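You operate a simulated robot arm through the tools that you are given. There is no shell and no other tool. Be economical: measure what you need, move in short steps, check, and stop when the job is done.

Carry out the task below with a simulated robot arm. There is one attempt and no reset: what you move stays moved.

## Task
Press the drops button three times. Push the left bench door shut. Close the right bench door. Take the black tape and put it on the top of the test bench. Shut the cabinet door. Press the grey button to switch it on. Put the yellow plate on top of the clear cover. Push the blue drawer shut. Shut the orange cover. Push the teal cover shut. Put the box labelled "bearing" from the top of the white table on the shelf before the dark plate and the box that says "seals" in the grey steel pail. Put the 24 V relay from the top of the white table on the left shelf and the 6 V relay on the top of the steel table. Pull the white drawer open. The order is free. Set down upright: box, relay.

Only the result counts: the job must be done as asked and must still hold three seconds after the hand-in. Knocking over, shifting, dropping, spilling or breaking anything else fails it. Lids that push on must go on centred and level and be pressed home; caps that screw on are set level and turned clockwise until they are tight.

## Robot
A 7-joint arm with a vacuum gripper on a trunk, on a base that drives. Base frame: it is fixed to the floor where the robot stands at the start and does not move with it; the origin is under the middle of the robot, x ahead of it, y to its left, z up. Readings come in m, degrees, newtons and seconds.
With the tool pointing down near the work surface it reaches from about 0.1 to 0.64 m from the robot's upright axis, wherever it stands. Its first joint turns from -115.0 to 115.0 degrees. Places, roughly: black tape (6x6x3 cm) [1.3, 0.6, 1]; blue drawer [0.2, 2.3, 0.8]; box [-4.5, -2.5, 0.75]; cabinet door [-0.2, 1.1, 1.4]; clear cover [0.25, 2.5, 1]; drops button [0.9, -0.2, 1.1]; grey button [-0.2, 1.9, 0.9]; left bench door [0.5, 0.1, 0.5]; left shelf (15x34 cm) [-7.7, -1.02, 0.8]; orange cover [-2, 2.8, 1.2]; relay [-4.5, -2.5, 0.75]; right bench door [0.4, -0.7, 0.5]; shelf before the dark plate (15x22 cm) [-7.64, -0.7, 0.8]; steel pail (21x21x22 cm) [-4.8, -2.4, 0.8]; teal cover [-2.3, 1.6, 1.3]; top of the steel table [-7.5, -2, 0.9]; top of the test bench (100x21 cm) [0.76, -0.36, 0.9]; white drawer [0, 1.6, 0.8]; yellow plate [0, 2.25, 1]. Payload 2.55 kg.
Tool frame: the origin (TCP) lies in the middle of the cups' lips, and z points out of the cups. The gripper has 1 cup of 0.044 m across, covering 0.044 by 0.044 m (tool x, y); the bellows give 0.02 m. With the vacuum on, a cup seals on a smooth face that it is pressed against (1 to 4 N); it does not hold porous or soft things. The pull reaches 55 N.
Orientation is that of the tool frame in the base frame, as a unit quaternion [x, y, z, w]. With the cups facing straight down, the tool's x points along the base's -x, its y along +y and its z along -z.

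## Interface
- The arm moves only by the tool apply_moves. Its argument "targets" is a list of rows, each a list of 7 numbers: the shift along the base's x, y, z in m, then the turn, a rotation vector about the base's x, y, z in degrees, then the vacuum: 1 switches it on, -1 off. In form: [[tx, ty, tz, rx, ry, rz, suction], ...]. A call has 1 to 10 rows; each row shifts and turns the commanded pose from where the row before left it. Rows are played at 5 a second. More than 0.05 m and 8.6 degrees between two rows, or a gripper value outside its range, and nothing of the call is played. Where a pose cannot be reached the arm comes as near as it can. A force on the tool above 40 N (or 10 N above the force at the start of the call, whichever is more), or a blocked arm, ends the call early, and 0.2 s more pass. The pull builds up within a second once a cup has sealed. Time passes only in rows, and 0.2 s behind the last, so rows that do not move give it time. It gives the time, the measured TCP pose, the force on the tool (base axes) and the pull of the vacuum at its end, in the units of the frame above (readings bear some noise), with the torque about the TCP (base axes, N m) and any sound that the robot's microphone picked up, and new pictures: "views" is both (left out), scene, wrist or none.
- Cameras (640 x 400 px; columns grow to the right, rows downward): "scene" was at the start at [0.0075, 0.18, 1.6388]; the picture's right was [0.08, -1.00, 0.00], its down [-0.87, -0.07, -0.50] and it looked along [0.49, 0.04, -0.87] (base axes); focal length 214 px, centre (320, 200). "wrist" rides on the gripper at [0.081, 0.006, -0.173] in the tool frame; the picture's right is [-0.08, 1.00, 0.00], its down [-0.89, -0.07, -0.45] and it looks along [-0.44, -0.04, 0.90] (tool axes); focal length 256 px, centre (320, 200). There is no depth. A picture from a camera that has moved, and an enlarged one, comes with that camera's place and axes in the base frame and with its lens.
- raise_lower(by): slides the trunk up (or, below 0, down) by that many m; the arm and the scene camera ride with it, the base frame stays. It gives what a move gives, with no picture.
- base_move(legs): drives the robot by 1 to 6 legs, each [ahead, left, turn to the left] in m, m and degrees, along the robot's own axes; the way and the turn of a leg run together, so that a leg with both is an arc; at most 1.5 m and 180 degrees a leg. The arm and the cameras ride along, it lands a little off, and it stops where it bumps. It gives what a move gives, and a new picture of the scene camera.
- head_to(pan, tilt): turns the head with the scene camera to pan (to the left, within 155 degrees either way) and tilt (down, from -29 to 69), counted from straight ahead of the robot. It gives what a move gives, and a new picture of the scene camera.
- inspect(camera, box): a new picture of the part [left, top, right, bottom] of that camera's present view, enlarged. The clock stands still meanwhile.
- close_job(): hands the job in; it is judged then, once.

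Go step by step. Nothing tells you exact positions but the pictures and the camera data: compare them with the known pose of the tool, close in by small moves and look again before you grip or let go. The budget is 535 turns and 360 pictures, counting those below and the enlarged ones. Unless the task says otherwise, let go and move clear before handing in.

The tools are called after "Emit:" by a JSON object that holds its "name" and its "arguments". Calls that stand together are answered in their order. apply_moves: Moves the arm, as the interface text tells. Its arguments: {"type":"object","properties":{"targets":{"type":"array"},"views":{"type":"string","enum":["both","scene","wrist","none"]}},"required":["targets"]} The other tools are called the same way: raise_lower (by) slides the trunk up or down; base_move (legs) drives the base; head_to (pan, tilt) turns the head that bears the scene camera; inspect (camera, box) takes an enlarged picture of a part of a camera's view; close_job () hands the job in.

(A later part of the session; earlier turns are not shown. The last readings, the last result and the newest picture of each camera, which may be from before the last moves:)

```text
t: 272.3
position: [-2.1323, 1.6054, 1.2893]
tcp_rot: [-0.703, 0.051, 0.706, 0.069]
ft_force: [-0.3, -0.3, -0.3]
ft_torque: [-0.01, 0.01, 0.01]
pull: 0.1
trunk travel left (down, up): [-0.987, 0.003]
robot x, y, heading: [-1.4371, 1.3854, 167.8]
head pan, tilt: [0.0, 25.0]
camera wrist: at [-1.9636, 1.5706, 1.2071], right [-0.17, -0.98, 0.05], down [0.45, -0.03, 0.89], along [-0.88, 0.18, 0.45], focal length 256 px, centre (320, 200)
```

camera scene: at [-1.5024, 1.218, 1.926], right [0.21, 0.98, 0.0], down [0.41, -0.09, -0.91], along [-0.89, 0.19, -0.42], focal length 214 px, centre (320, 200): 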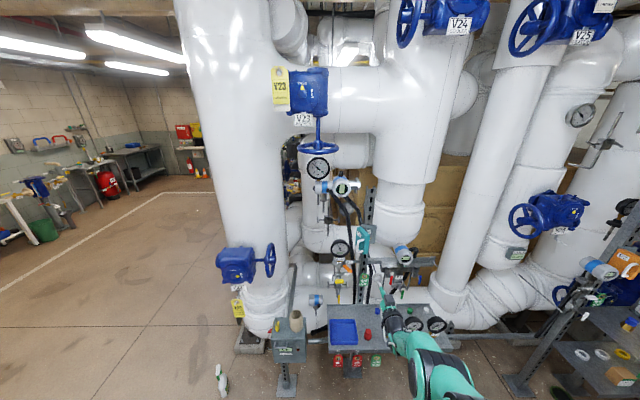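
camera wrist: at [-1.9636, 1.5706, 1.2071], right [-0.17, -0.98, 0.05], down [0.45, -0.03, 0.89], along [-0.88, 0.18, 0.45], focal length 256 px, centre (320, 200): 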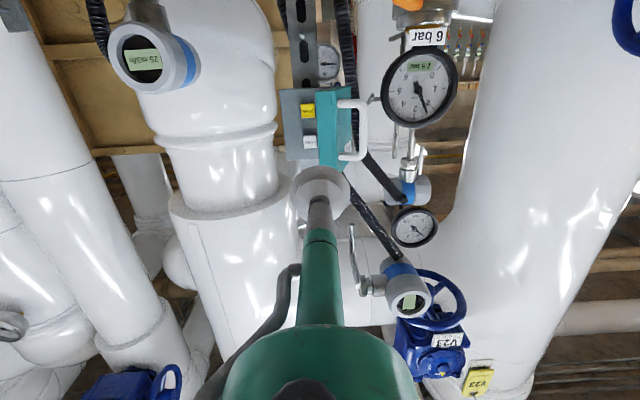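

Emit:
{"name": "apply_moves", "arguments": {"targets": [[-0.04, 0.0, -0.002, 0, 0, 0, -1], [-0.04, 0.0, -0.002, 0, 0, 0, -1], [-0.03, 0.0, 0, 0, 0, 0, -1], [-0.02, 0.0, 0, 0, 0, 0, -1], [0, 0, 0, 0, 0, 0, -1]], "views": "wrist"}}

Emit:
{"name": "inspect", "arguments": {"camera": "scene", "box": [340, 210, 420, 280]}}

```text
t: 273.5
position: [-2.2613, 1.6059, 1.2848]
tcp_rot: [-0.704, 0.049, 0.705, 0.067]
ft_force: [-0.4, 0.1, -0.2]
ft_torque: [-0.01, 0.01, -0.02]
pull: 0.1
trunk travel left (down, up): [-0.987, 0.003]
robot x, y, heading: [-1.431, 1.3902, 168.2]
head pan, tilt: [0.0, 25.0]
camera wrist: at [-2.0925, 1.5736, 1.2035], right [-0.16, -0.99, 0.05], down [0.45, -0.03, 0.89], along [-0.88, 0.17, 0.45], focal length 256 px, centre (320, 200)
```

wrist: 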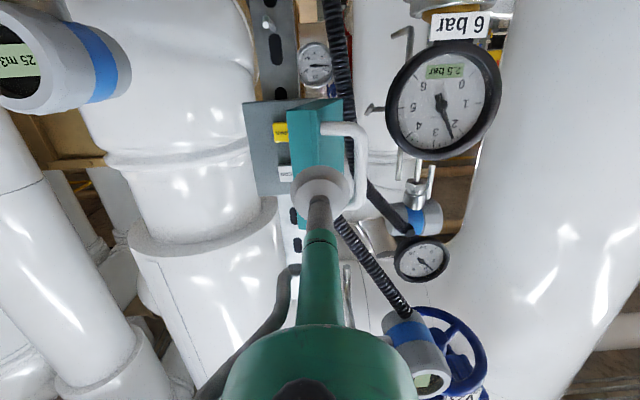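

```text
5.71 times, centred on (380, 245) of scene
camera zoom: at [-1.5015, 1.2177, 1.926], right [0.21, 0.98, 0.0], down [0.41, -0.09, -0.91], along [-0.89, 0.19, -0.42], focal length 1226 px, centre (-23, -57)
```

zoom: 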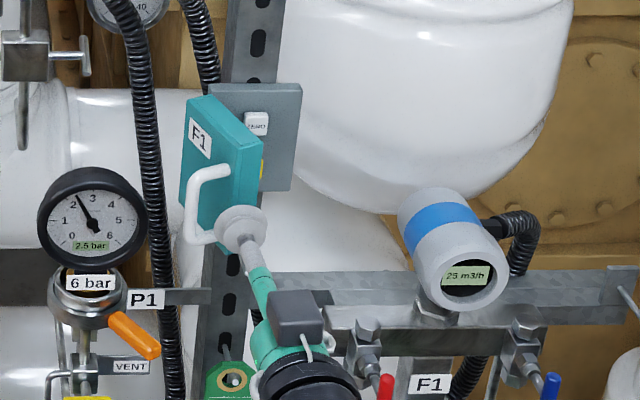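

The cup is right before the cover's free edge. I push in, drifting right.

Emit:
{"name": "apply_moves", "arguments": {"targets": [[-0.015, 0.003, 0, 0, 0, 0, -1], [-0.015, 0.004, 0, 0, 0, 0, -1], [-0.012, 0.005, 0, 0, 0, 0, -1], [-0.012, 0.006, 0, 0, 0, 0, -1], [0, 0, 0, 0, 0, 0, -1]], "views": "wrist"}}

Emit:
{"name": "inspect", "arguments": {"camera": "scene", "box": [340, 210, 420, 280]}}

```text
t: 274.7
position: [-2.3122, 1.6225, 1.284]
tcp_rot: [-0.703, 0.052, 0.706, 0.071]
ft_force: [13.5, 0.9, -1.1]
ft_torque: [-0.04, 0.1, 0.0]
pull: 0.0
trunk travel left (down, up): [-0.987, 0.003]
robot x, y, heading: [-1.4354, 1.3836, 167.9]
head pan, tilt: [0.0, 25.0]
camera wrist: at [-2.1438, 1.5888, 1.2031], right [-0.17, -0.98, 0.05], down [0.45, -0.03, 0.89], along [-0.88, 0.18, 0.45], focal length 256 px, centre (320, 200)
```

wrist: 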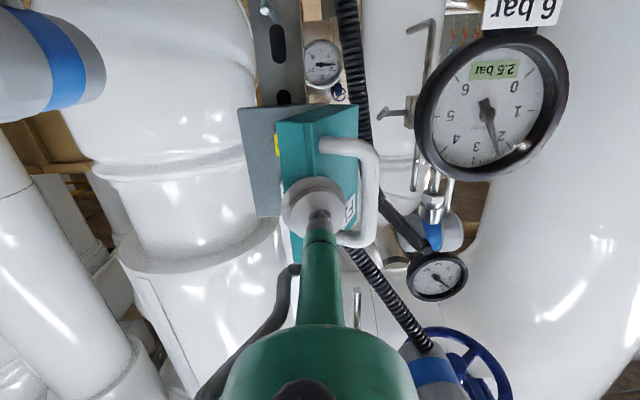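

```text
5.71 times, centred on (380, 245) of scene
camera zoom: at [-1.4978, 1.2178, 1.9261], right [0.21, 0.98, 0.0], down [0.41, -0.09, -0.91], along [-0.89, 0.19, -0.42], focal length 1226 px, centre (-23, -57)
```

zoom: 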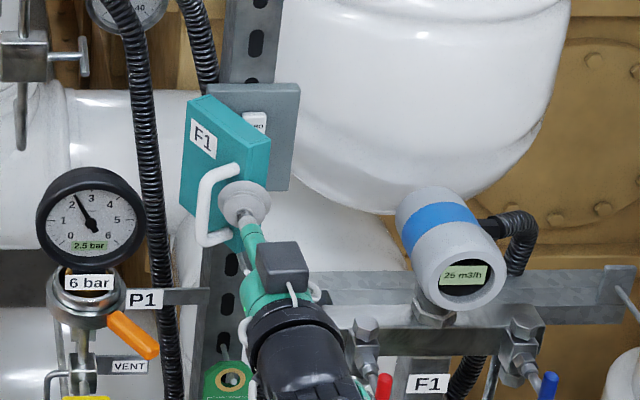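

Emit:
{"name": "apply_moves", "arguments": {"targets": [[-0.006, 0.009, 0, 0, 0, 0, -1], [-0.008, 0.009, 0, 0, 0, 0, -1], [-0.01, 0.007, 0, 0, 0, 0, -1], [-0.01, 0.004, 0, 0, 0, 0, -1], [0, 0, 0, 0, 0, 0, -1]], "views": "wrist"}}

Emit:
{"name": "inspect", "arguments": {"camera": "scene", "box": [340, 210, 420, 280]}}

```text
t: 275.4
position: [-2.3206, 1.6611, 1.2843]
tcp_rot: [-0.703, 0.063, 0.704, 0.077]
ft_force: [21.7, 10.2, 6.3]
ft_torque: [-0.14, -0.22, 0.33]
pull: 0.1
trunk travel left (down, up): [-0.987, 0.003]
robot x, y, heading: [-1.4347, 1.3857, 167.6]
head pan, tilt: [0.0, 25.0]
stopped in row 3: the force on the tool passed its limit at 43 N (the readings are from after the stop); the commanded pose is now the measured one
camera wrist: at [-2.1535, 1.6227, 1.2026], right [-0.2, -0.98, 0.06], down [0.45, -0.04, 0.89], along [-0.87, 0.2, 0.45], focal length 256 px, centre (320, 200)
```

wrist: 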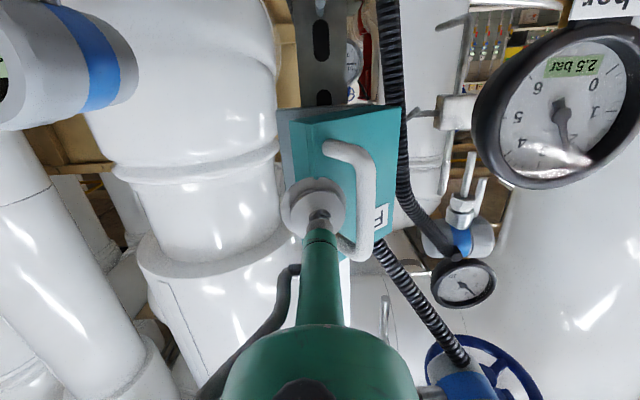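

```text
5.71 times, centred on (380, 245) of scene
camera zoom: at [-1.4979, 1.2208, 1.9265], right [0.22, 0.98, 0.0], down [0.41, -0.09, -0.91], along [-0.89, 0.2, -0.42], focal length 1226 px, centre (-23, -57)
```

zoom: 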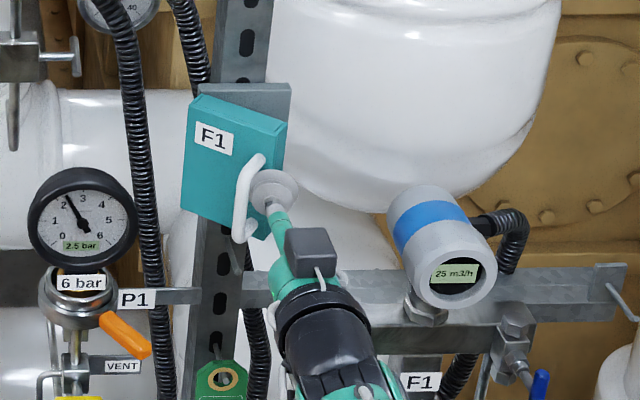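

Nearly shut. I push straight toward the plate now.

Emit:
{"name": "apply_moves", "arguments": {"targets": [[0.004, -0.006, 0, 0, 0, 0, -1], [-0.004, -0.004, 0, 0, 0, 0, -1], [-0.006, 0.0, 0, 0, 0, 0, -1], [-0.006, 0.001, 0, 0, 0, 0, -1], [-0.006, 0.001, 0, 0, 0, 0, -1], [-0.006, 0.001, 0, 0, 0, 0, -1]], "views": "wrist"}}

Emit:
{"name": "inspect", "arguments": {"camera": "scene", "box": [340, 210, 420, 280]}}

```text
t: 276.1
position: [-2.3197, 1.6573, 1.2831]
tcp_rot: [-0.703, 0.065, 0.704, 0.08]
ft_force: [27.5, 11.4, 8.0]
ft_torque: [-0.03, -0.32, 0.35]
pull: 0.1
trunk travel left (down, up): [-0.987, 0.003]
robot x, y, heading: [-1.4335, 1.3866, 167.4]
head pan, tilt: [0.0, 25.0]
stopped in row 3: the force on the tool passed its limit at 43 N (the readings are from after the stop); the commanded pose is now the measured one
camera wrist: at [-2.1523, 1.6178, 1.2025], right [-0.2, -0.98, 0.06], down [0.45, -0.04, 0.89], along [-0.87, 0.21, 0.45], focal length 256 px, centre (320, 200)
```

wrist: 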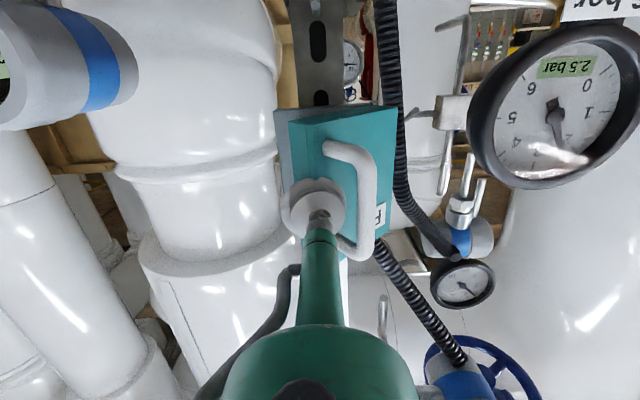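

```text
5.71 times, centred on (380, 245) of scene
camera zoom: at [-1.4957, 1.2211, 1.9265], right [0.22, 0.98, 0.0], down [0.41, -0.09, -0.91], along [-0.89, 0.2, -0.42], focal length 1226 px, centre (-23, -57)
```

zoom: 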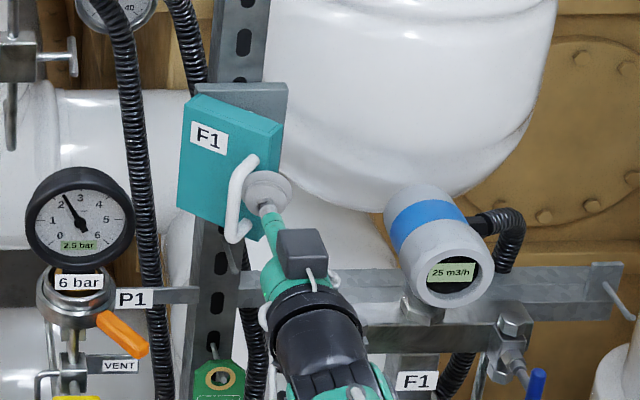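

The cup slid to the right of the free edge. I back off, shift left 2 cm, and push again on the front corner.

Emit:
{"name": "apply_moves", "arguments": {"targets": [[0.03, 0.0, 0, 0, 0, 0, -1], [0.01, -0.02, 0, 0, 0, 0, -1], [0, 0, 0, 0, 0, 0, -1]], "views": "wrist"}}

Emit:
{"name": "inspect", "arguments": {"camera": "scene", "box": [340, 210, 420, 280]}}

```text
t: 276.9
position: [-2.287, 1.626, 1.2769]
tcp_rot: [0.708, -0.058, -0.7, -0.073]
ft_force: [-0.2, 0.3, 0.7]
ft_torque: [-0.02, 0.03, -0.01]
pull: 0.1
trunk travel left (down, up): [-0.987, 0.003]
robot x, y, heading: [-1.4345, 1.385, 167.7]
head pan, tilt: [0.0, 25.0]
camera wrist: at [-2.1184, 1.5899, 1.1966], right [-0.18, -0.98, 0.06], down [0.44, -0.03, 0.9], along [-0.88, 0.19, 0.44], focal length 256 px, centre (320, 200)
```

wrist: 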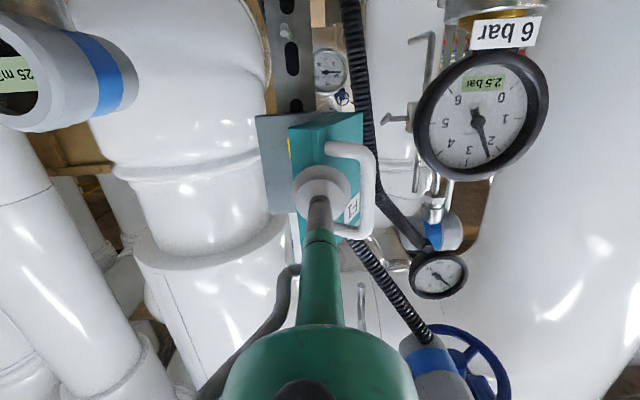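

```text
5.71 times, centred on (380, 245) of scene
camera zoom: at [-1.5033, 1.2186, 1.9259], right [0.21, 0.98, 0.0], down [0.41, -0.09, -0.91], along [-0.88, 0.19, -0.42], focal length 1226 px, centre (-23, -57)
```

zoom: 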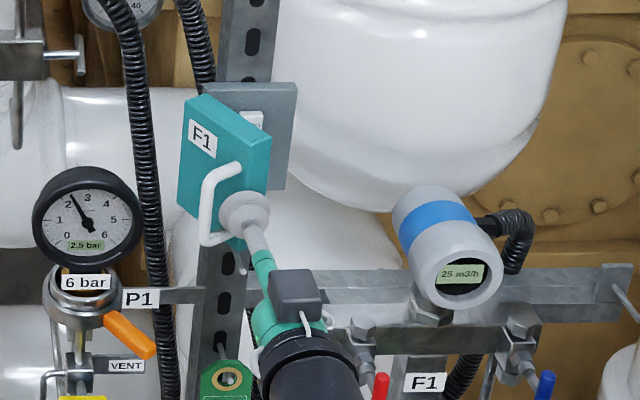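

The better lever is pushing the handle bar sideways to the right. I go around to its left side.

Emit:
{"name": "apply_moves", "arguments": {"targets": [[0.04, 0.0, 0.005, 0, 0, 0, -1], [0.02, -0.02, 0.015, 0, 0, 0, -1], [0, -0.03, 0, 0, 0, 0, -1], [0, -0.03, 0, 0, 0, 0, -1], [-0.03, -0.003, 0, 0, 0, 0, -1], [-0.025, 0, 0, 0, 0, 0, -1], [0, 0, 0, 0, 0, 0, -1]], "views": "wrist"}}

Emit:
{"name": "inspect", "arguments": {"camera": "scene", "box": [340, 210, 420, 280]}}

```text
t: 278.5
position: [-2.2694, 1.6194, 1.3014]
tcp_rot: [0.708, -0.057, -0.7, -0.072]
ft_force: [1.0, 0.4, 0.2]
ft_torque: [0.03, -0.01, 0.0]
pull: 0.0
out of reach, approached as far as the arm can: row 2, 3, 4, 5, 6
trunk travel left (down, up): [-0.987, 0.003]
robot x, y, heading: [-1.4355, 1.3848, 167.5]
head pan, tilt: [0.0, 25.0]
camera wrist: at [-2.1001, 1.5823, 1.2214], right [-0.18, -0.98, 0.06], down [0.44, -0.03, 0.9], along [-0.88, 0.19, 0.44], focal length 256 px, centre (320, 200)
```

wrist: 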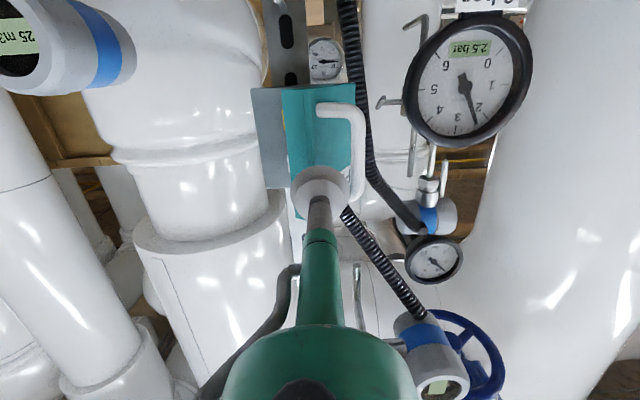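

```text
5.71 times, centred on (380, 245) of scene
camera zoom: at [-1.5008, 1.2181, 1.926], right [0.21, 0.98, 0.0], down [0.41, -0.09, -0.91], along [-0.89, 0.19, -0.42], focal length 1226 px, centre (-23, -57)
```

zoom: 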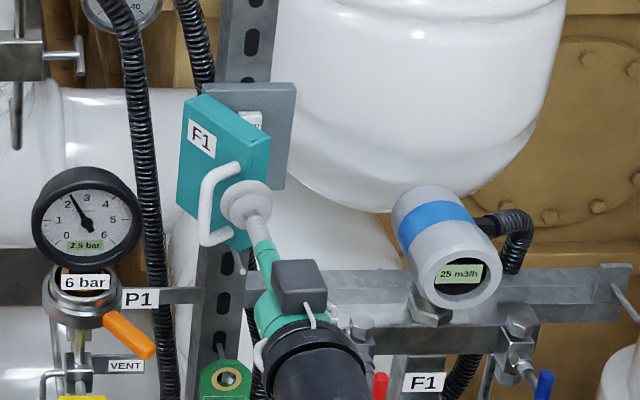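

Sideways arm reach is limited here, so I use the base for the sidestep.

Emit:
{"name": "base_move", "arguments": {"legs": [[-0.08, 0, 0], [0, 0.085, 0], [0.06, 0, 0]]}}

Emit:
{"name": "inspect", "arguments": {"camera": "wrist", "box": [120, 0, 520, 250]}}

Emit:
{"name": "inspect", "arguments": {"camera": "scene", "box": [340, 200, 440, 280]}}

```text
t: 280.8
position: [-2.2671, 1.5324, 1.3001]
tcp_rot: [0.708, -0.057, -0.7, -0.073]
ft_force: [-1.2, -0.3, -0.2]
ft_torque: [-0.03, -0.04, -0.03]
pull: 0.0
trunk travel left (down, up): [-0.987, 0.003]
robot x, y, heading: [-1.4267, 1.2995, 167.7]
head pan, tilt: [0.0, 25.0]
camera scene: at [-1.4994, 1.1309, 1.9259], right [0.21, 0.98, 0.0], down [0.41, -0.09, -0.91], along [-0.89, 0.19, -0.42], focal length 214 px, centre (320, 200)
```

scene: 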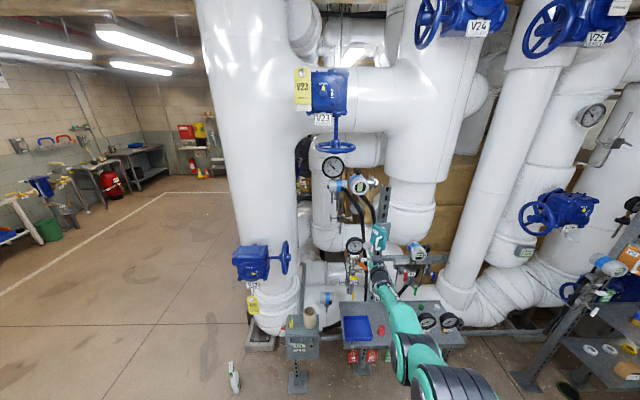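

```text
1.60 times, centred on (320, 125) of wrist
camera zoom: at [-2.0983, 1.4951, 1.2212], right [-0.18, -0.98, 0.06], down [0.44, -0.03, 0.9], along [-0.88, 0.19, 0.44], focal length 410 px, centre (320, 320)
```

zoom: 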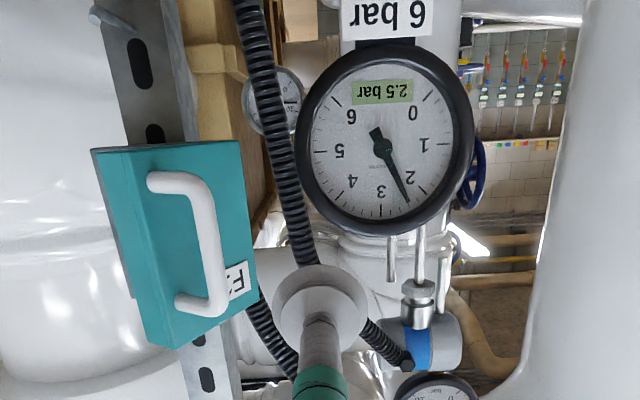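

```text
5.00 times, centred on (390, 240) of scene
camera zoom: at [-1.4994, 1.1309, 1.9259], right [0.21, 0.98, 0.0], down [0.41, -0.09, -0.91], along [-0.89, 0.19, -0.42], focal length 1072 px, centre (-30, 0)
```

zoom: 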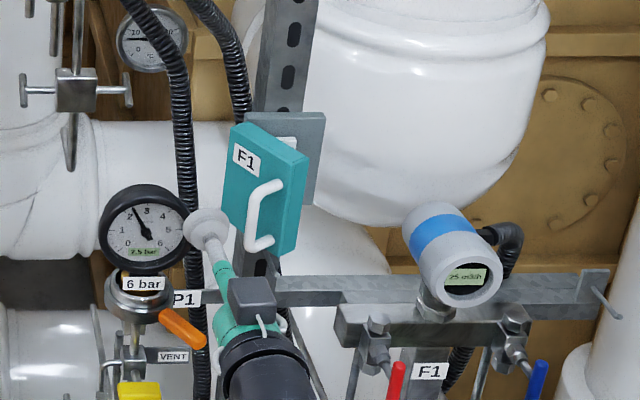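

The cup is left of the handle bar. I advance 3 cm beside the bar, then sweep right with the base.

Emit:
{"name": "base_move", "arguments": {"legs": [[0.03, 0, 0], [0, -0.06, 0]]}}

Emit:
{"name": "inspect", "arguments": {"camera": "wrist", "box": [120, 0, 520, 250]}}

Emit:
{"name": "inspect", "arguments": {"camera": "scene", "box": [340, 200, 440, 280]}}

```text
t: 282.2
position: [-2.2837, 1.5955, 1.3006]
tcp_rot: [0.708, -0.055, -0.7, -0.072]
ft_force: [0.3, -0.5, 0.2]
ft_torque: [0.02, -0.02, 0.0]
pull: 0.1
trunk travel left (down, up): [-0.987, 0.003]
robot x, y, heading: [-1.4493, 1.3648, 167.8]
head pan, tilt: [0.0, 25.0]
camera scene: at [-1.5159, 1.1959, 1.9259], right [0.21, 0.98, 0.0], down [0.41, -0.09, -0.91], along [-0.89, 0.19, -0.42], focal length 214 px, centre (320, 200)
```

scene: 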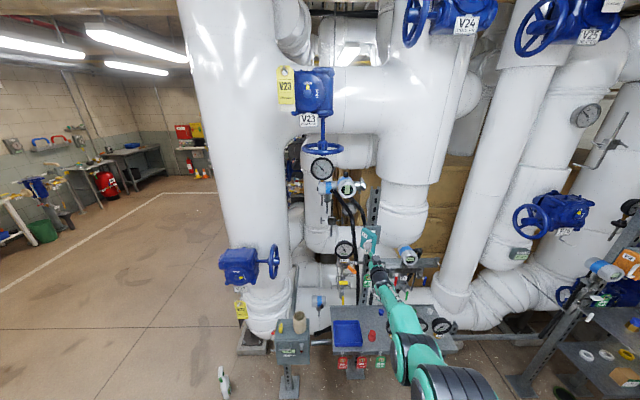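

```text
1.60 times, centred on (320, 125) of wrist
camera zoom: at [-2.115, 1.5594, 1.2211], right [-0.18, -0.98, 0.06], down [0.44, -0.03, 0.9], along [-0.88, 0.19, 0.44], focal length 410 px, centre (320, 320)
```

zoom: 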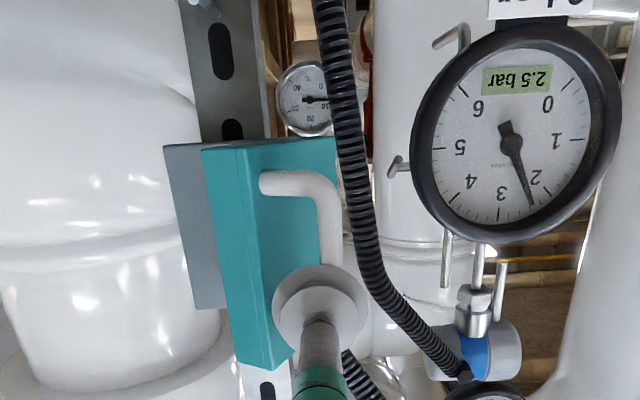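

```text
5.00 times, centred on (390, 240) of scene
camera zoom: at [-1.5159, 1.1959, 1.9259], right [0.21, 0.98, 0.0], down [0.41, -0.09, -0.91], along [-0.89, 0.19, -0.42], focal length 1072 px, centre (-30, 0)
```

zoom: 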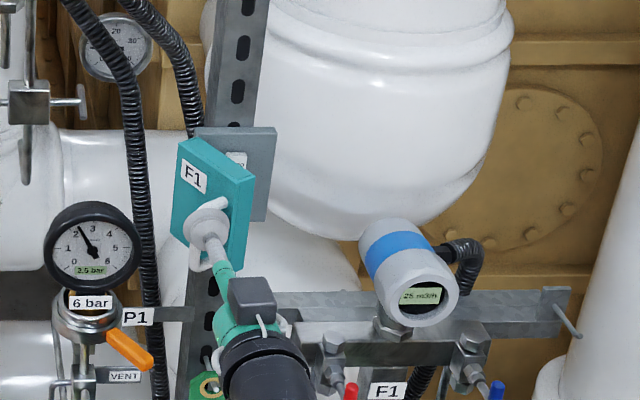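

The cup passed in front of the bar. I return left, advance 2.5 cm deeper, and sweep again.

Emit:
{"name": "base_move", "arguments": {"legs": [[0, 0.065, 0], [0.025, 0, 0]]}}

Emit:
{"name": "inspect", "arguments": {"camera": "wrist", "box": [120, 0, 520, 250]}}

```text
t: 283.6
position: [-2.3184, 1.5384, 1.3023]
tcp_rot: [0.707, -0.056, -0.701, -0.072]
ft_force: [-0.2, 0.8, -0.2]
ft_torque: [0.01, 0.0, 0.03]
pull: 0.1
trunk travel left (down, up): [-0.987, 0.003]
robot x, y, heading: [-1.4859, 1.305, 167.9]
head pan, tilt: [0.0, 25.0]
camera scene: at [-1.5496, 1.1383, 1.9263], right [0.21, 0.98, 0.0], down [0.41, -0.09, -0.91], along [-0.89, 0.19, -0.42], focal length 214 px, centre (320, 200)
```

scene: 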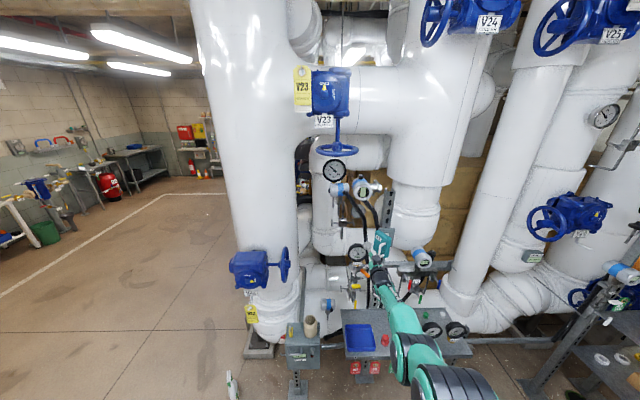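

```text
1.60 times, centred on (320, 125) of wrist
camera zoom: at [-2.1502, 1.5017, 1.2227], right [-0.18, -0.98, 0.06], down [0.44, -0.03, 0.9], along [-0.88, 0.19, 0.44], focal length 410 px, centre (320, 320)
```

zoom: 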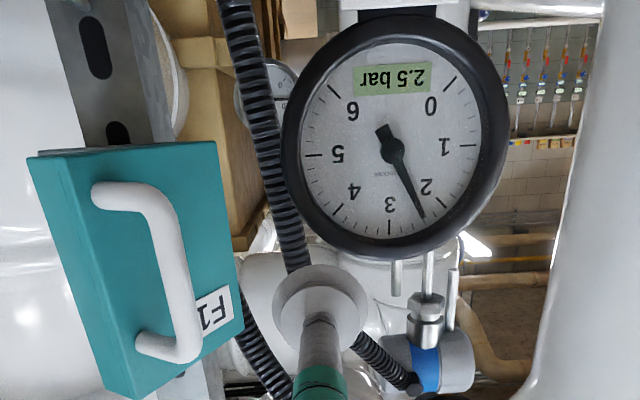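

Emit:
{"name": "base_move", "arguments": {"legs": [[0.005, -0.08, 0]]}}

Emit:
{"name": "inspect", "arguments": {"camera": "wrist", "box": [120, 0, 520, 250]}}

Emit:
{"name": "inspect", "arguments": {"camera": "scene", "box": [340, 200, 440, 280]}}

```text
t: 284.7
position: [-2.3092, 1.617, 1.3005]
tcp_rot: [0.708, -0.056, -0.7, -0.071]
ft_force: [0.5, 0.0, -0.1]
ft_torque: [-0.04, 0.01, 0.03]
pull: 0.0
trunk travel left (down, up): [-0.987, 0.003]
robot x, y, heading: [-1.4774, 1.3822, 167.7]
head pan, tilt: [0.0, 25.0]
camera scene: at [-1.5414, 1.217, 1.926], right [0.21, 0.98, 0.0], down [0.41, -0.09, -0.91], along [-0.89, 0.19, -0.42], focal length 214 px, centre (320, 200)
```

scene: 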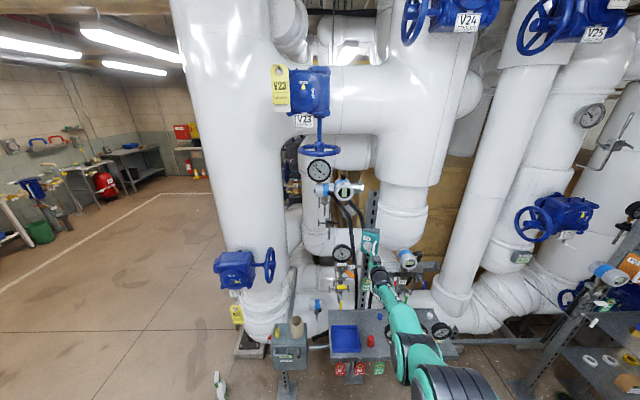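

```text
1.60 times, centred on (320, 125) of wrist
camera zoom: at [-2.1405, 1.5801, 1.221], right [-0.18, -0.98, 0.06], down [0.44, -0.03, 0.9], along [-0.88, 0.19, 0.44], focal length 410 px, centre (320, 320)
```

zoom: 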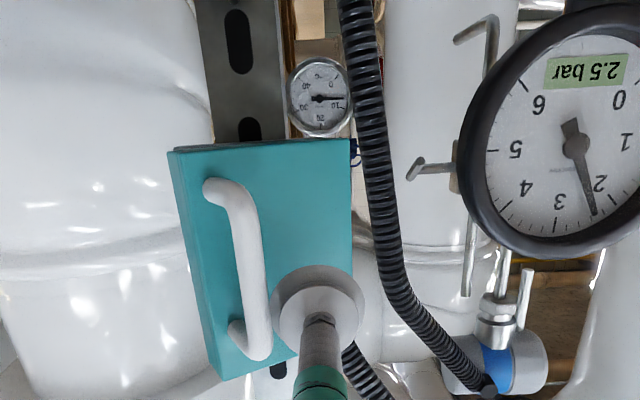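

```text
5.00 times, centred on (390, 240) of scene
camera zoom: at [-1.5414, 1.217, 1.926], right [0.21, 0.98, 0.0], down [0.41, -0.09, -0.91], along [-0.89, 0.19, -0.42], focal length 1072 px, centre (-30, 0)
```

zoom: 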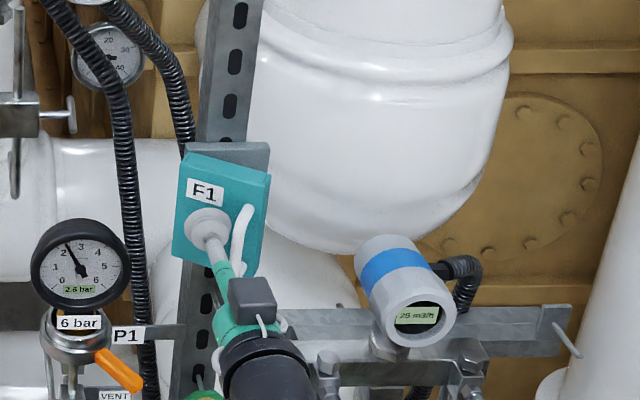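

Nearly shut. Now I press straight in.

Emit:
{"name": "apply_moves", "arguments": {"targets": [[-0.006, 0.006, 0, 0, 0, 0, -1], [-0.006, 0.004, 0, 0, 0, 0, -1], [-0.006, 0.002, 0, 0, 0, 0, -1], [-0.006, 0.001, 0, 0, 0, 0, -1]], "views": "wrist"}}

Emit:
{"name": "inspect", "arguments": {"camera": "scene", "box": [340, 200, 440, 280]}}

```text
t: 285.7
position: [-2.3334, 1.629, 1.2985]
tcp_rot: [0.709, -0.055, -0.7, -0.072]
ft_force: [0.7, -0.1, -0.7]
ft_torque: [-0.01, -0.03, 0.03]
pull: 0.1
trunk travel left (down, up): [-0.987, 0.003]
robot x, y, heading: [-1.472, 1.3843, 167.8]
head pan, tilt: [0.0, 25.0]
camera wrist: at [-2.1647, 1.5929, 1.2201], right [-0.18, -0.98, 0.06], down [0.44, -0.03, 0.9], along [-0.88, 0.19, 0.44], focal length 256 px, centre (320, 200)
```

wrist: 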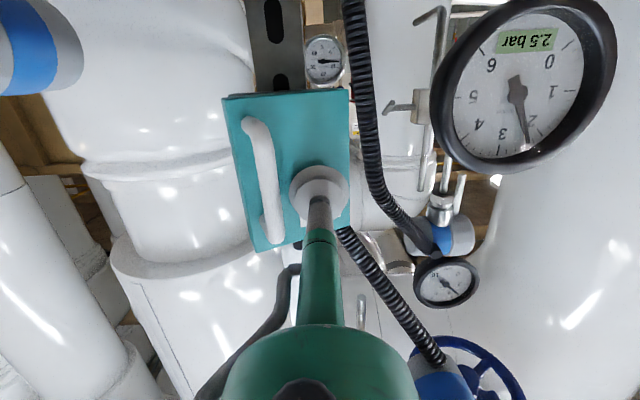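

```text
5.00 times, centred on (390, 240) of scene
camera zoom: at [-1.542, 1.2162, 1.9259], right [0.21, 0.98, 0.0], down [0.41, -0.09, -0.91], along [-0.89, 0.19, -0.42], focal length 1072 px, centre (-30, 0)
```

zoom: 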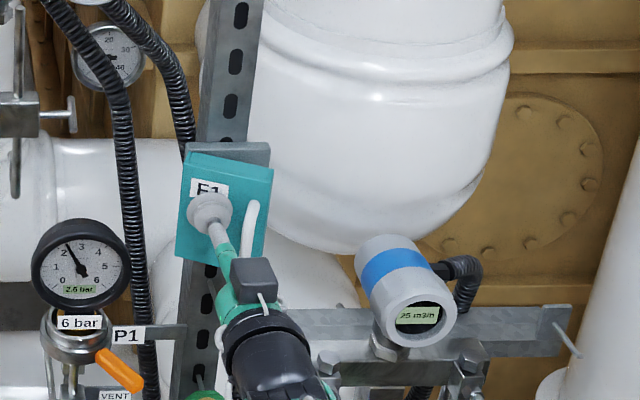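

Still closing freely. A few more millimetres until the stop.

Emit:
{"name": "apply_moves", "arguments": {"targets": [[-0.006, 0.003, 0, 0, 0, 0, -1], [-0.006, 0.002, 0, 0, 0, 0, -1], [-0.005, 0.001, 0, 0, 0, 0, -1], [-0.005, 0.001, 0, 0, 0, 0, -1], [-0.005, 0.001, 0, 0, 0, 0, -1]], "views": "wrist"}}

Emit:
{"name": "inspect", "arguments": {"camera": "scene", "box": [340, 200, 440, 280]}}

```text
t: 286.9
position: [-2.3599, 1.637, 1.3009]
tcp_rot: [0.708, -0.057, -0.7, -0.072]
ft_force: [2.1, -0.3, -0.2]
ft_torque: [-0.01, 0.01, 0.01]
pull: 0.0
trunk travel left (down, up): [-0.987, 0.003]
robot x, y, heading: [-1.4723, 1.3839, 167.8]
head pan, tilt: [0.0, 25.0]
camera wrist: at [-2.1914, 1.6008, 1.2212], right [-0.18, -0.98, 0.06], down [0.44, -0.03, 0.9], along [-0.88, 0.19, 0.44], focal length 256 px, centre (320, 200)
```

wrist: 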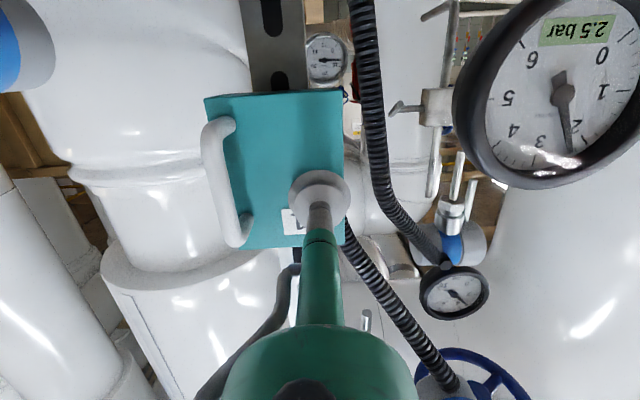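

```text
5.00 times, centred on (390, 240) of scene
camera zoom: at [-1.5408, 1.2161, 1.926], right [0.21, 0.98, 0.0], down [0.41, -0.09, -0.91], along [-0.89, 0.19, -0.42], focal length 1072 px, centre (-30, 0)
```

zoom: 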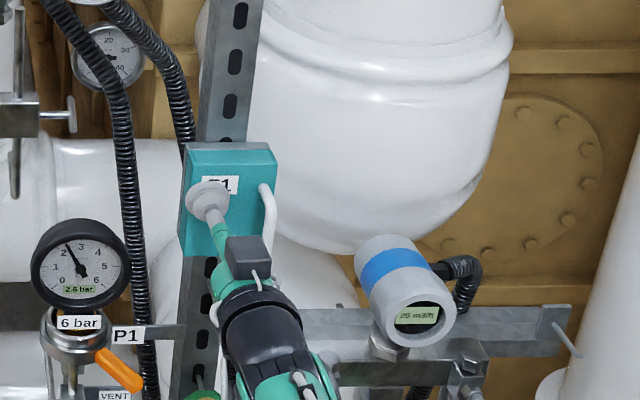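

Looks shut; I press until firm resistance.

Emit:
{"name": "apply_moves", "arguments": {"targets": [[-0.005, 0.001, 0, 0, 0, 0, -1], [-0.005, 0.001, 0, 0, 0, 0, -1], [-0.005, 0.001, 0, 0, 0, 0, -1], [-0.005, 0.001, 0, 0, 0, 0, -1]], "views": "none"}}

Emit:
{"name": "inspect", "arguments": {"camera": "scene", "box": [340, 200, 440, 280]}}

```text
t: 287.9
position: [-2.3718, 1.6386, 1.2997]
tcp_rot: [0.709, -0.056, -0.7, -0.071]
ft_force: [34.6, -8.9, -5.3]
ft_torque: [0.24, 0.19, -0.08]
pull: 0.1
trunk travel left (down, up): [-0.987, 0.003]
robot x, y, heading: [-1.4734, 1.3834, 167.5]
head pan, tilt: [0.0, 25.0]
```

```text
5.00 times, centred on (390, 240) of scene
camera zoom: at [-1.5305, 1.2135, 1.926], right [0.21, 0.98, 0.0], down [0.41, -0.09, -0.91], along [-0.89, 0.19, -0.42], focal length 1072 px, centre (-30, 0)
```

zoom: 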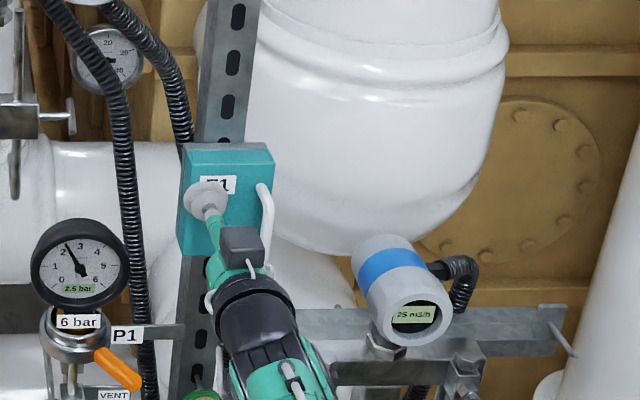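

The teal cover is shut. I back off and drive along to the orange one.

Emit:
{"name": "apply_moves", "arguments": {"targets": [[0.03, -0.006, 0, 0, 0, 0, -1], [0.04, -0.008, 0, 0, 0, 0, -1], [0.04, -0.008, 0, 0, 0, 0, -1]], "views": "none"}}

Emit:
{"name": "base_move", "arguments": {"legs": [[-0.2, 0, 0]]}}

Emit:
{"name": "inspect", "arguments": {"camera": "scene", "box": [330, 180, 450, 280]}}

Emit:
{"name": "head_to", "arguments": {"pan": -40, "tilt": 25}}

```text
t: 288.7
position: [-2.2708, 1.619, 1.302]
tcp_rot: [0.707, -0.057, -0.702, -0.072]
ft_force: [0.0, 1.1, -0.1]
ft_torque: [-0.02, 0.04, 0.01]
pull: 0.1
trunk travel left (down, up): [-0.987, 0.003]
robot x, y, heading: [-1.4711, 1.3822, 167.7]
head pan, tilt: [0.0, 25.0]
```

```text
t: 290.3
position: [-2.0742, 1.5732, 1.2992]
tcp_rot: [0.708, -0.055, -0.7, -0.07]
ft_force: [0.8, -0.2, -0.6]
ft_torque: [0.03, 0.01, 0.01]
pull: 0.1
trunk travel left (down, up): [-0.987, 0.003]
robot x, y, heading: [-1.2767, 1.3398, 168.0]
head pan, tilt: [0.0, 25.0]
camera scene: at [-1.345, 1.1733, 1.9259], right [0.21, 0.98, 0.0], down [0.41, -0.09, -0.91], along [-0.89, 0.19, -0.42], focal length 214 px, centre (320, 200)
```

scene: 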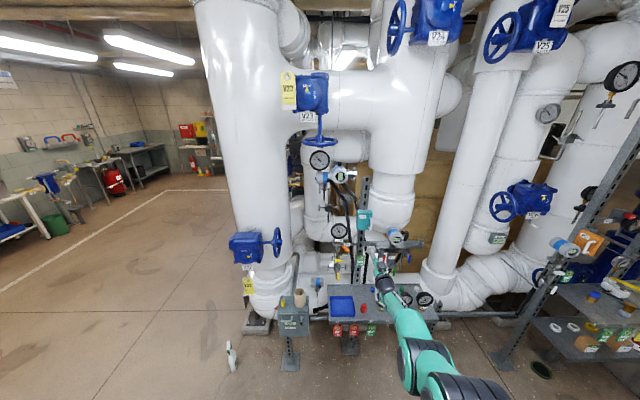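

```text
4.00 times, centred on (390, 230) of scene
camera zoom: at [-1.345, 1.1733, 1.9259], right [0.21, 0.98, 0.0], down [0.41, -0.09, -0.91], along [-0.89, 0.19, -0.42], focal length 858 px, centre (40, 80)
```

zoom: 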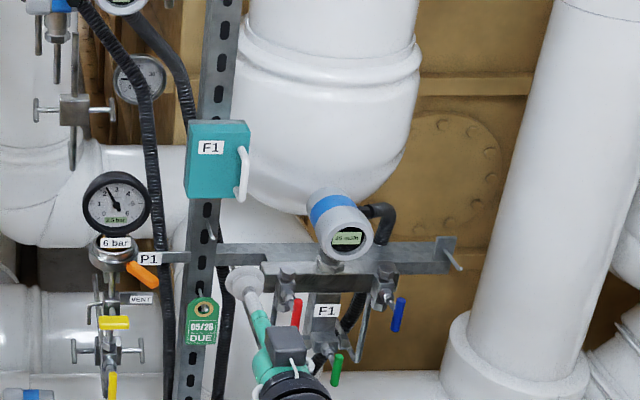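

```text
t: 291.4
position: [-2.0752, 1.5748, 1.3007]
tcp_rot: [0.708, -0.055, -0.7, -0.071]
ft_force: [-0.3, 0.0, 0.3]
ft_torque: [0.02, 0.0, 0.02]
pull: 0.2
trunk travel left (down, up): [-0.987, 0.003]
robot x, y, heading: [-1.2794, 1.3445, 167.9]
head pan, tilt: [-40.0, 25.0]
camera scene: at [-1.3113, 1.2265, 1.9259], right [0.79, 0.61, 0.0], down [0.26, -0.33, -0.91], along [-0.56, 0.72, -0.42], focal length 214 px, centre (320, 200)
```

scene: 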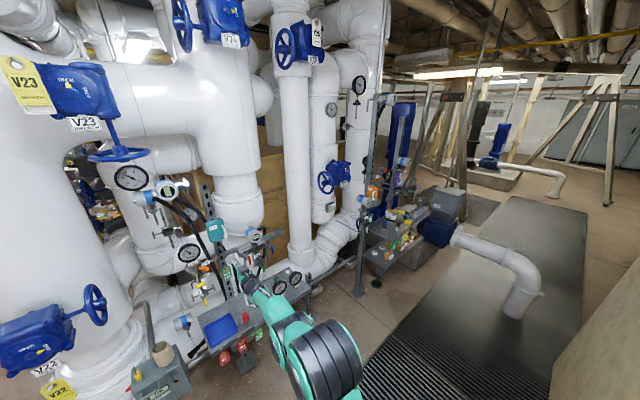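

Teal is flush. I drive 1 m along the rack to the orange cover.

Emit:
{"name": "base_move", "arguments": {"legs": [[0, -1.0, 0]]}}

Emit:
{"name": "head_to", "arguments": {"pan": 0, "tilt": 30}}

Emit:
{"name": "inspect", "arguments": {"camera": "wrist", "box": [0, 0, 640, 400]}}

```text
t: 296.6
position: [-1.8584, 2.5602, 1.3004]
tcp_rot: [0.708, -0.056, -0.7, -0.072]
ft_force: [0.6, 0.9, 0.2]
ft_torque: [0.03, 0.0, -0.05]
pull: 0.0
trunk travel left (down, up): [-0.987, 0.003]
robot x, y, heading: [-1.0569, 2.3275, 167.2]
head pan, tilt: [-40.0, 25.0]
camera scene: at [-1.0967, 2.2109, 1.9259], right [0.79, 0.61, 0.0], down [0.26, -0.33, -0.91], along [-0.55, 0.72, -0.42], focal length 214 px, centre (320, 200)
```

scene: 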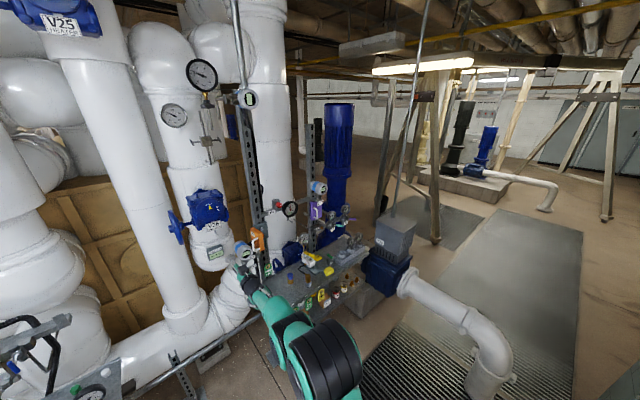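

```text
t: 297.6
position: [-1.8601, 2.5611, 1.3001]
tcp_rot: [0.708, -0.056, -0.7, -0.072]
ft_force: [-0.1, -1.0, 0.1]
ft_torque: [0.01, 0.02, 0.01]
pull: 0.1
trunk travel left (down, up): [-0.987, 0.003]
robot x, y, heading: [-1.0659, 2.3295, 167.6]
head pan, tilt: [0.0, 30.0]
camera scene: at [-1.1288, 2.1574, 1.918], right [0.22, 0.98, 0.0], down [0.49, -0.11, -0.87], along [-0.85, 0.19, -0.5], focal length 214 px, centre (320, 200)
```

scene: 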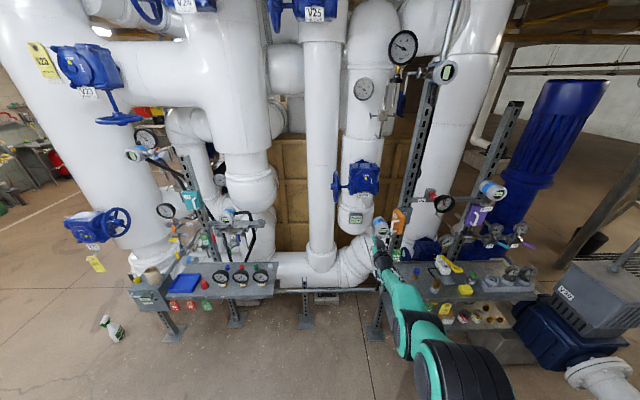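

```text
1.00 times, centred on (320, 200) of wrist (not enlarged: the box is as wide or as high as the picture)
camera zoom: at [-1.6909, 2.5246, 1.2207], right [-0.18, -0.98, 0.06], down [0.44, -0.03, 0.9], along [-0.88, 0.19, 0.44], focal length 256 px, centre (320, 200)
```

zoom: 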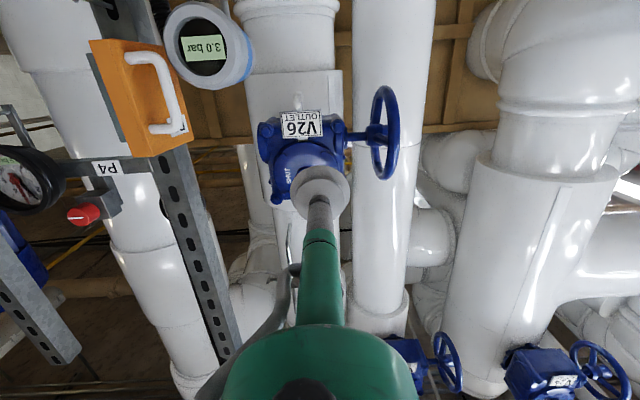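

Emit:
{"name": "inspect", "arguments": {"camera": "wrist", "box": [60, 0, 260, 160]}}

Emit:
{"name": "inspect", "arguments": {"camera": "scene", "box": [360, 180, 460, 280]}}

```text
2.50 times, centred on (160, 80) of wrist
camera zoom: at [-1.6909, 2.5246, 1.2207], right [-0.18, -0.98, 0.06], down [0.44, -0.03, 0.9], along [-0.88, 0.19, 0.44], focal length 640 px, centre (720, 500)
```

zoom: 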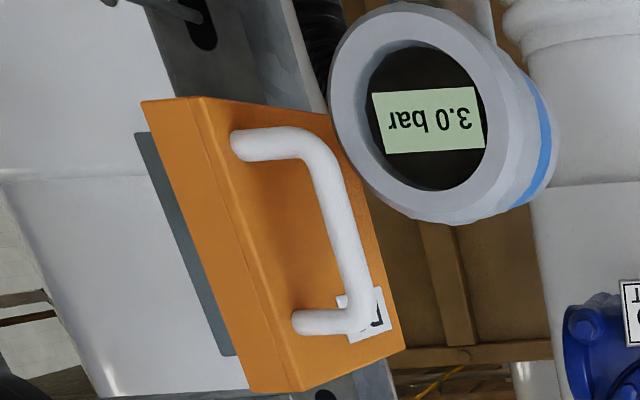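

```text
4.00 times, centred on (410, 230) of scene
camera zoom: at [-1.1288, 2.1574, 1.918], right [0.22, 0.98, 0.0], down [0.49, -0.11, -0.87], along [-0.85, 0.19, -0.5], focal length 858 px, centre (-40, 80)
```

zoom: 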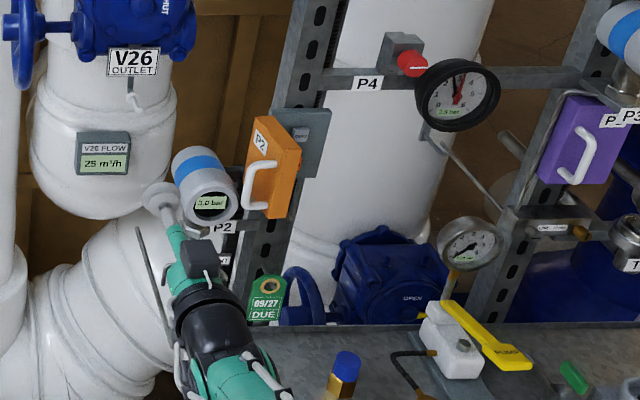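

The orange cover is arranged the same way, with a transmitter just left-below it (top ≈1.225). I'll come in at z≈1.267 left of its handle bar and sweep right.

Emit:
{"name": "apply_moves", "arguments": {"targets": [[0, 0, -0.016, 0, 0, 0, -1], [0, 0, -0.016, 0, 0, 0, -1], [0, 0, 0, 0, 0, 0, -1]], "views": "none"}}

Emit:
{"name": "base_move", "arguments": {"legs": [[0, -0.1, 0], [0.05, 0, 0]]}}

Emit:
{"name": "inspect", "arguments": {"camera": "wrist", "box": [140, 0, 460, 220]}}

Emit:
{"name": "inspect", "arguments": {"camera": "scene", "box": [340, 180, 440, 260]}}

```text
t: 298.4
position: [-1.859, 2.5609, 1.268]
tcp_rot: [0.708, -0.056, -0.701, -0.071]
ft_force: [-0.4, -0.1, 0.2]
ft_torque: [-0.05, -0.03, 0.0]
pull: 0.0
trunk travel left (down, up): [-0.987, 0.003]
robot x, y, heading: [-1.0615, 2.3233, 167.6]
head pan, tilt: [0.0, 30.0]
```

```text
t: 300.1
position: [-1.8843, 2.6697, 1.2677]
tcp_rot: [0.708, -0.057, -0.7, -0.072]
ft_force: [-0.2, 0.5, 0.7]
ft_torque: [0.03, 0.01, 0.01]
pull: 0.0
trunk travel left (down, up): [-0.987, 0.003]
robot x, y, heading: [-1.0831, 2.4383, 167.5]
head pan, tilt: [0.0, 30.0]
camera scene: at [-1.1539, 2.2657, 1.918], right [0.21, 0.98, 0.0], down [0.49, -0.11, -0.87], along [-0.85, 0.19, -0.5], focal length 214 px, centre (320, 200)
```

scene: 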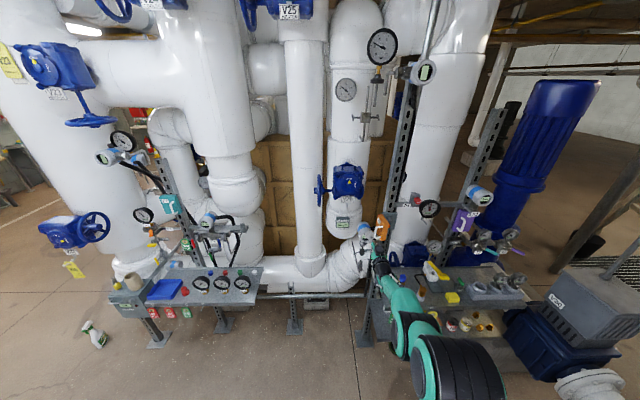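

```text
1.82 times, centred on (300, 110) of wrist
camera zoom: at [-1.7161, 2.6329, 1.1889], right [-0.18, -0.98, 0.06], down [0.44, -0.03, 0.9], along [-0.88, 0.19, 0.44], focal length 465 px, centre (356, 364)
```

zoom: 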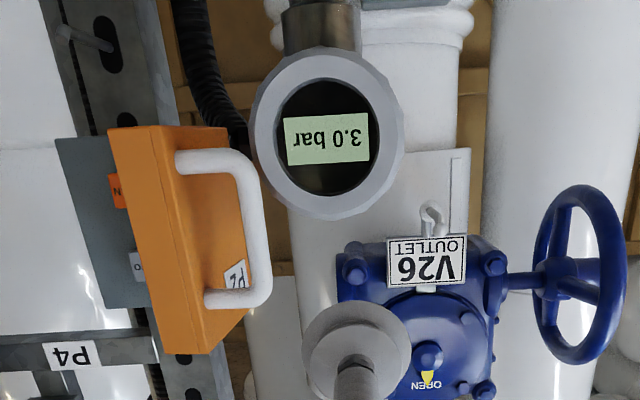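

```text
5.00 times, centred on (390, 220) of scene
camera zoom: at [-1.1539, 2.2657, 1.918], right [0.21, 0.98, 0.0], down [0.49, -0.11, -0.87], along [-0.85, 0.19, -0.5], focal length 1072 px, centre (-30, 100)
```

zoom: 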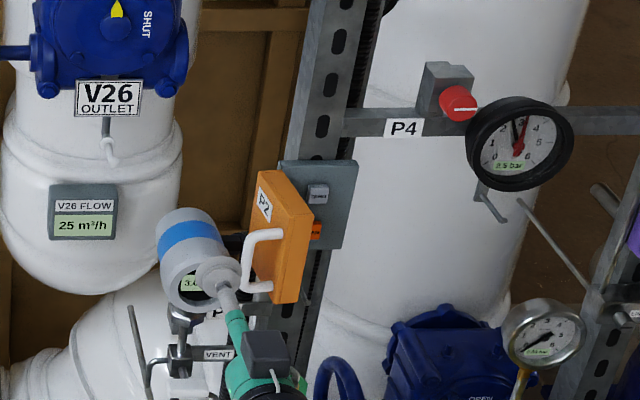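

Emit:
{"name": "apply_moves", "arguments": {"targets": [[0, 0, -0.005, 0, 0, 0, -1], [0, 0, 0, 0, 0, 0, -1]], "views": "none"}}

Emit:
{"name": "base_move", "arguments": {"legs": [[0.088, 0, 0]]}}

Emit:
{"name": "inspect", "arguments": {"camera": "wrist", "box": [140, 0, 460, 220]}}

Emit:
{"name": "inspect", "arguments": {"camera": "scene", "box": [340, 180, 440, 260]}}

```text
t: 300.7
position: [-1.8863, 2.6699, 1.2622]
tcp_rot: [0.708, -0.057, -0.7, -0.073]
ft_force: [-1.1, 0.8, 0.5]
ft_torque: [-0.01, 0.02, 0.04]
pull: 0.0
trunk travel left (down, up): [-0.987, 0.003]
robot x, y, heading: [-1.0905, 2.4328, 167.8]
head pan, tilt: [0.0, 30.0]
```

```text
t: 301.8
position: [-1.9709, 2.6873, 1.2626]
tcp_rot: [0.708, -0.057, -0.7, -0.073]
ft_force: [0.2, 0.3, -0.7]
ft_torque: [0.01, 0.03, 0.03]
pull: 0.1
trunk travel left (down, up): [-0.987, 0.003]
robot x, y, heading: [-1.1754, 2.4501, 167.5]
head pan, tilt: [0.0, 30.0]
camera scene: at [-1.2414, 2.2849, 1.918], right [0.21, 0.98, 0.0], down [0.49, -0.11, -0.87], along [-0.85, 0.19, -0.5], focal length 214 px, centre (320, 200)
```

scene: 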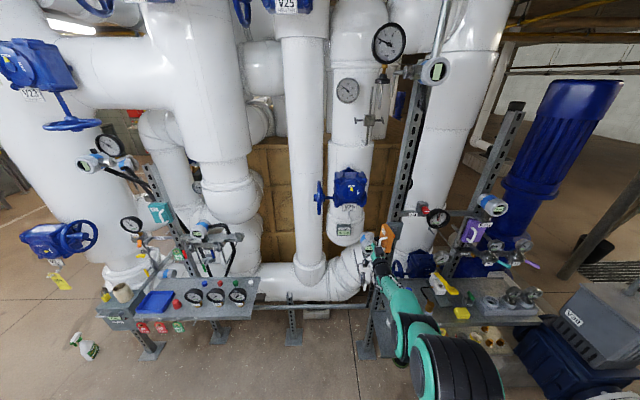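

```text
1.82 times, centred on (300, 110) of wrist
camera zoom: at [-1.8026, 2.6518, 1.183], right [-0.18, -0.98, 0.06], down [0.44, -0.03, 0.9], along [-0.88, 0.19, 0.44], focal length 465 px, centre (356, 364)
```

zoom: 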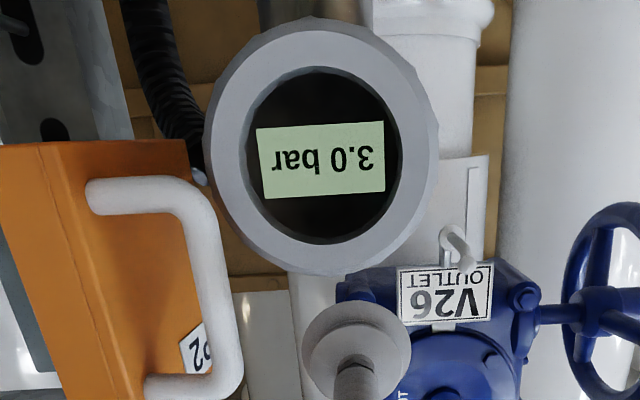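

```text
5.00 times, centred on (390, 220) of scene
camera zoom: at [-1.2414, 2.2849, 1.918], right [0.21, 0.98, 0.0], down [0.49, -0.11, -0.87], along [-0.85, 0.19, -0.5], focal length 1072 px, centre (-30, 100)
```

zoom: 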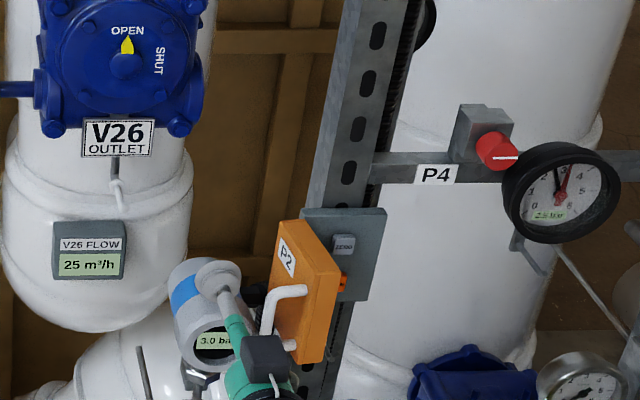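

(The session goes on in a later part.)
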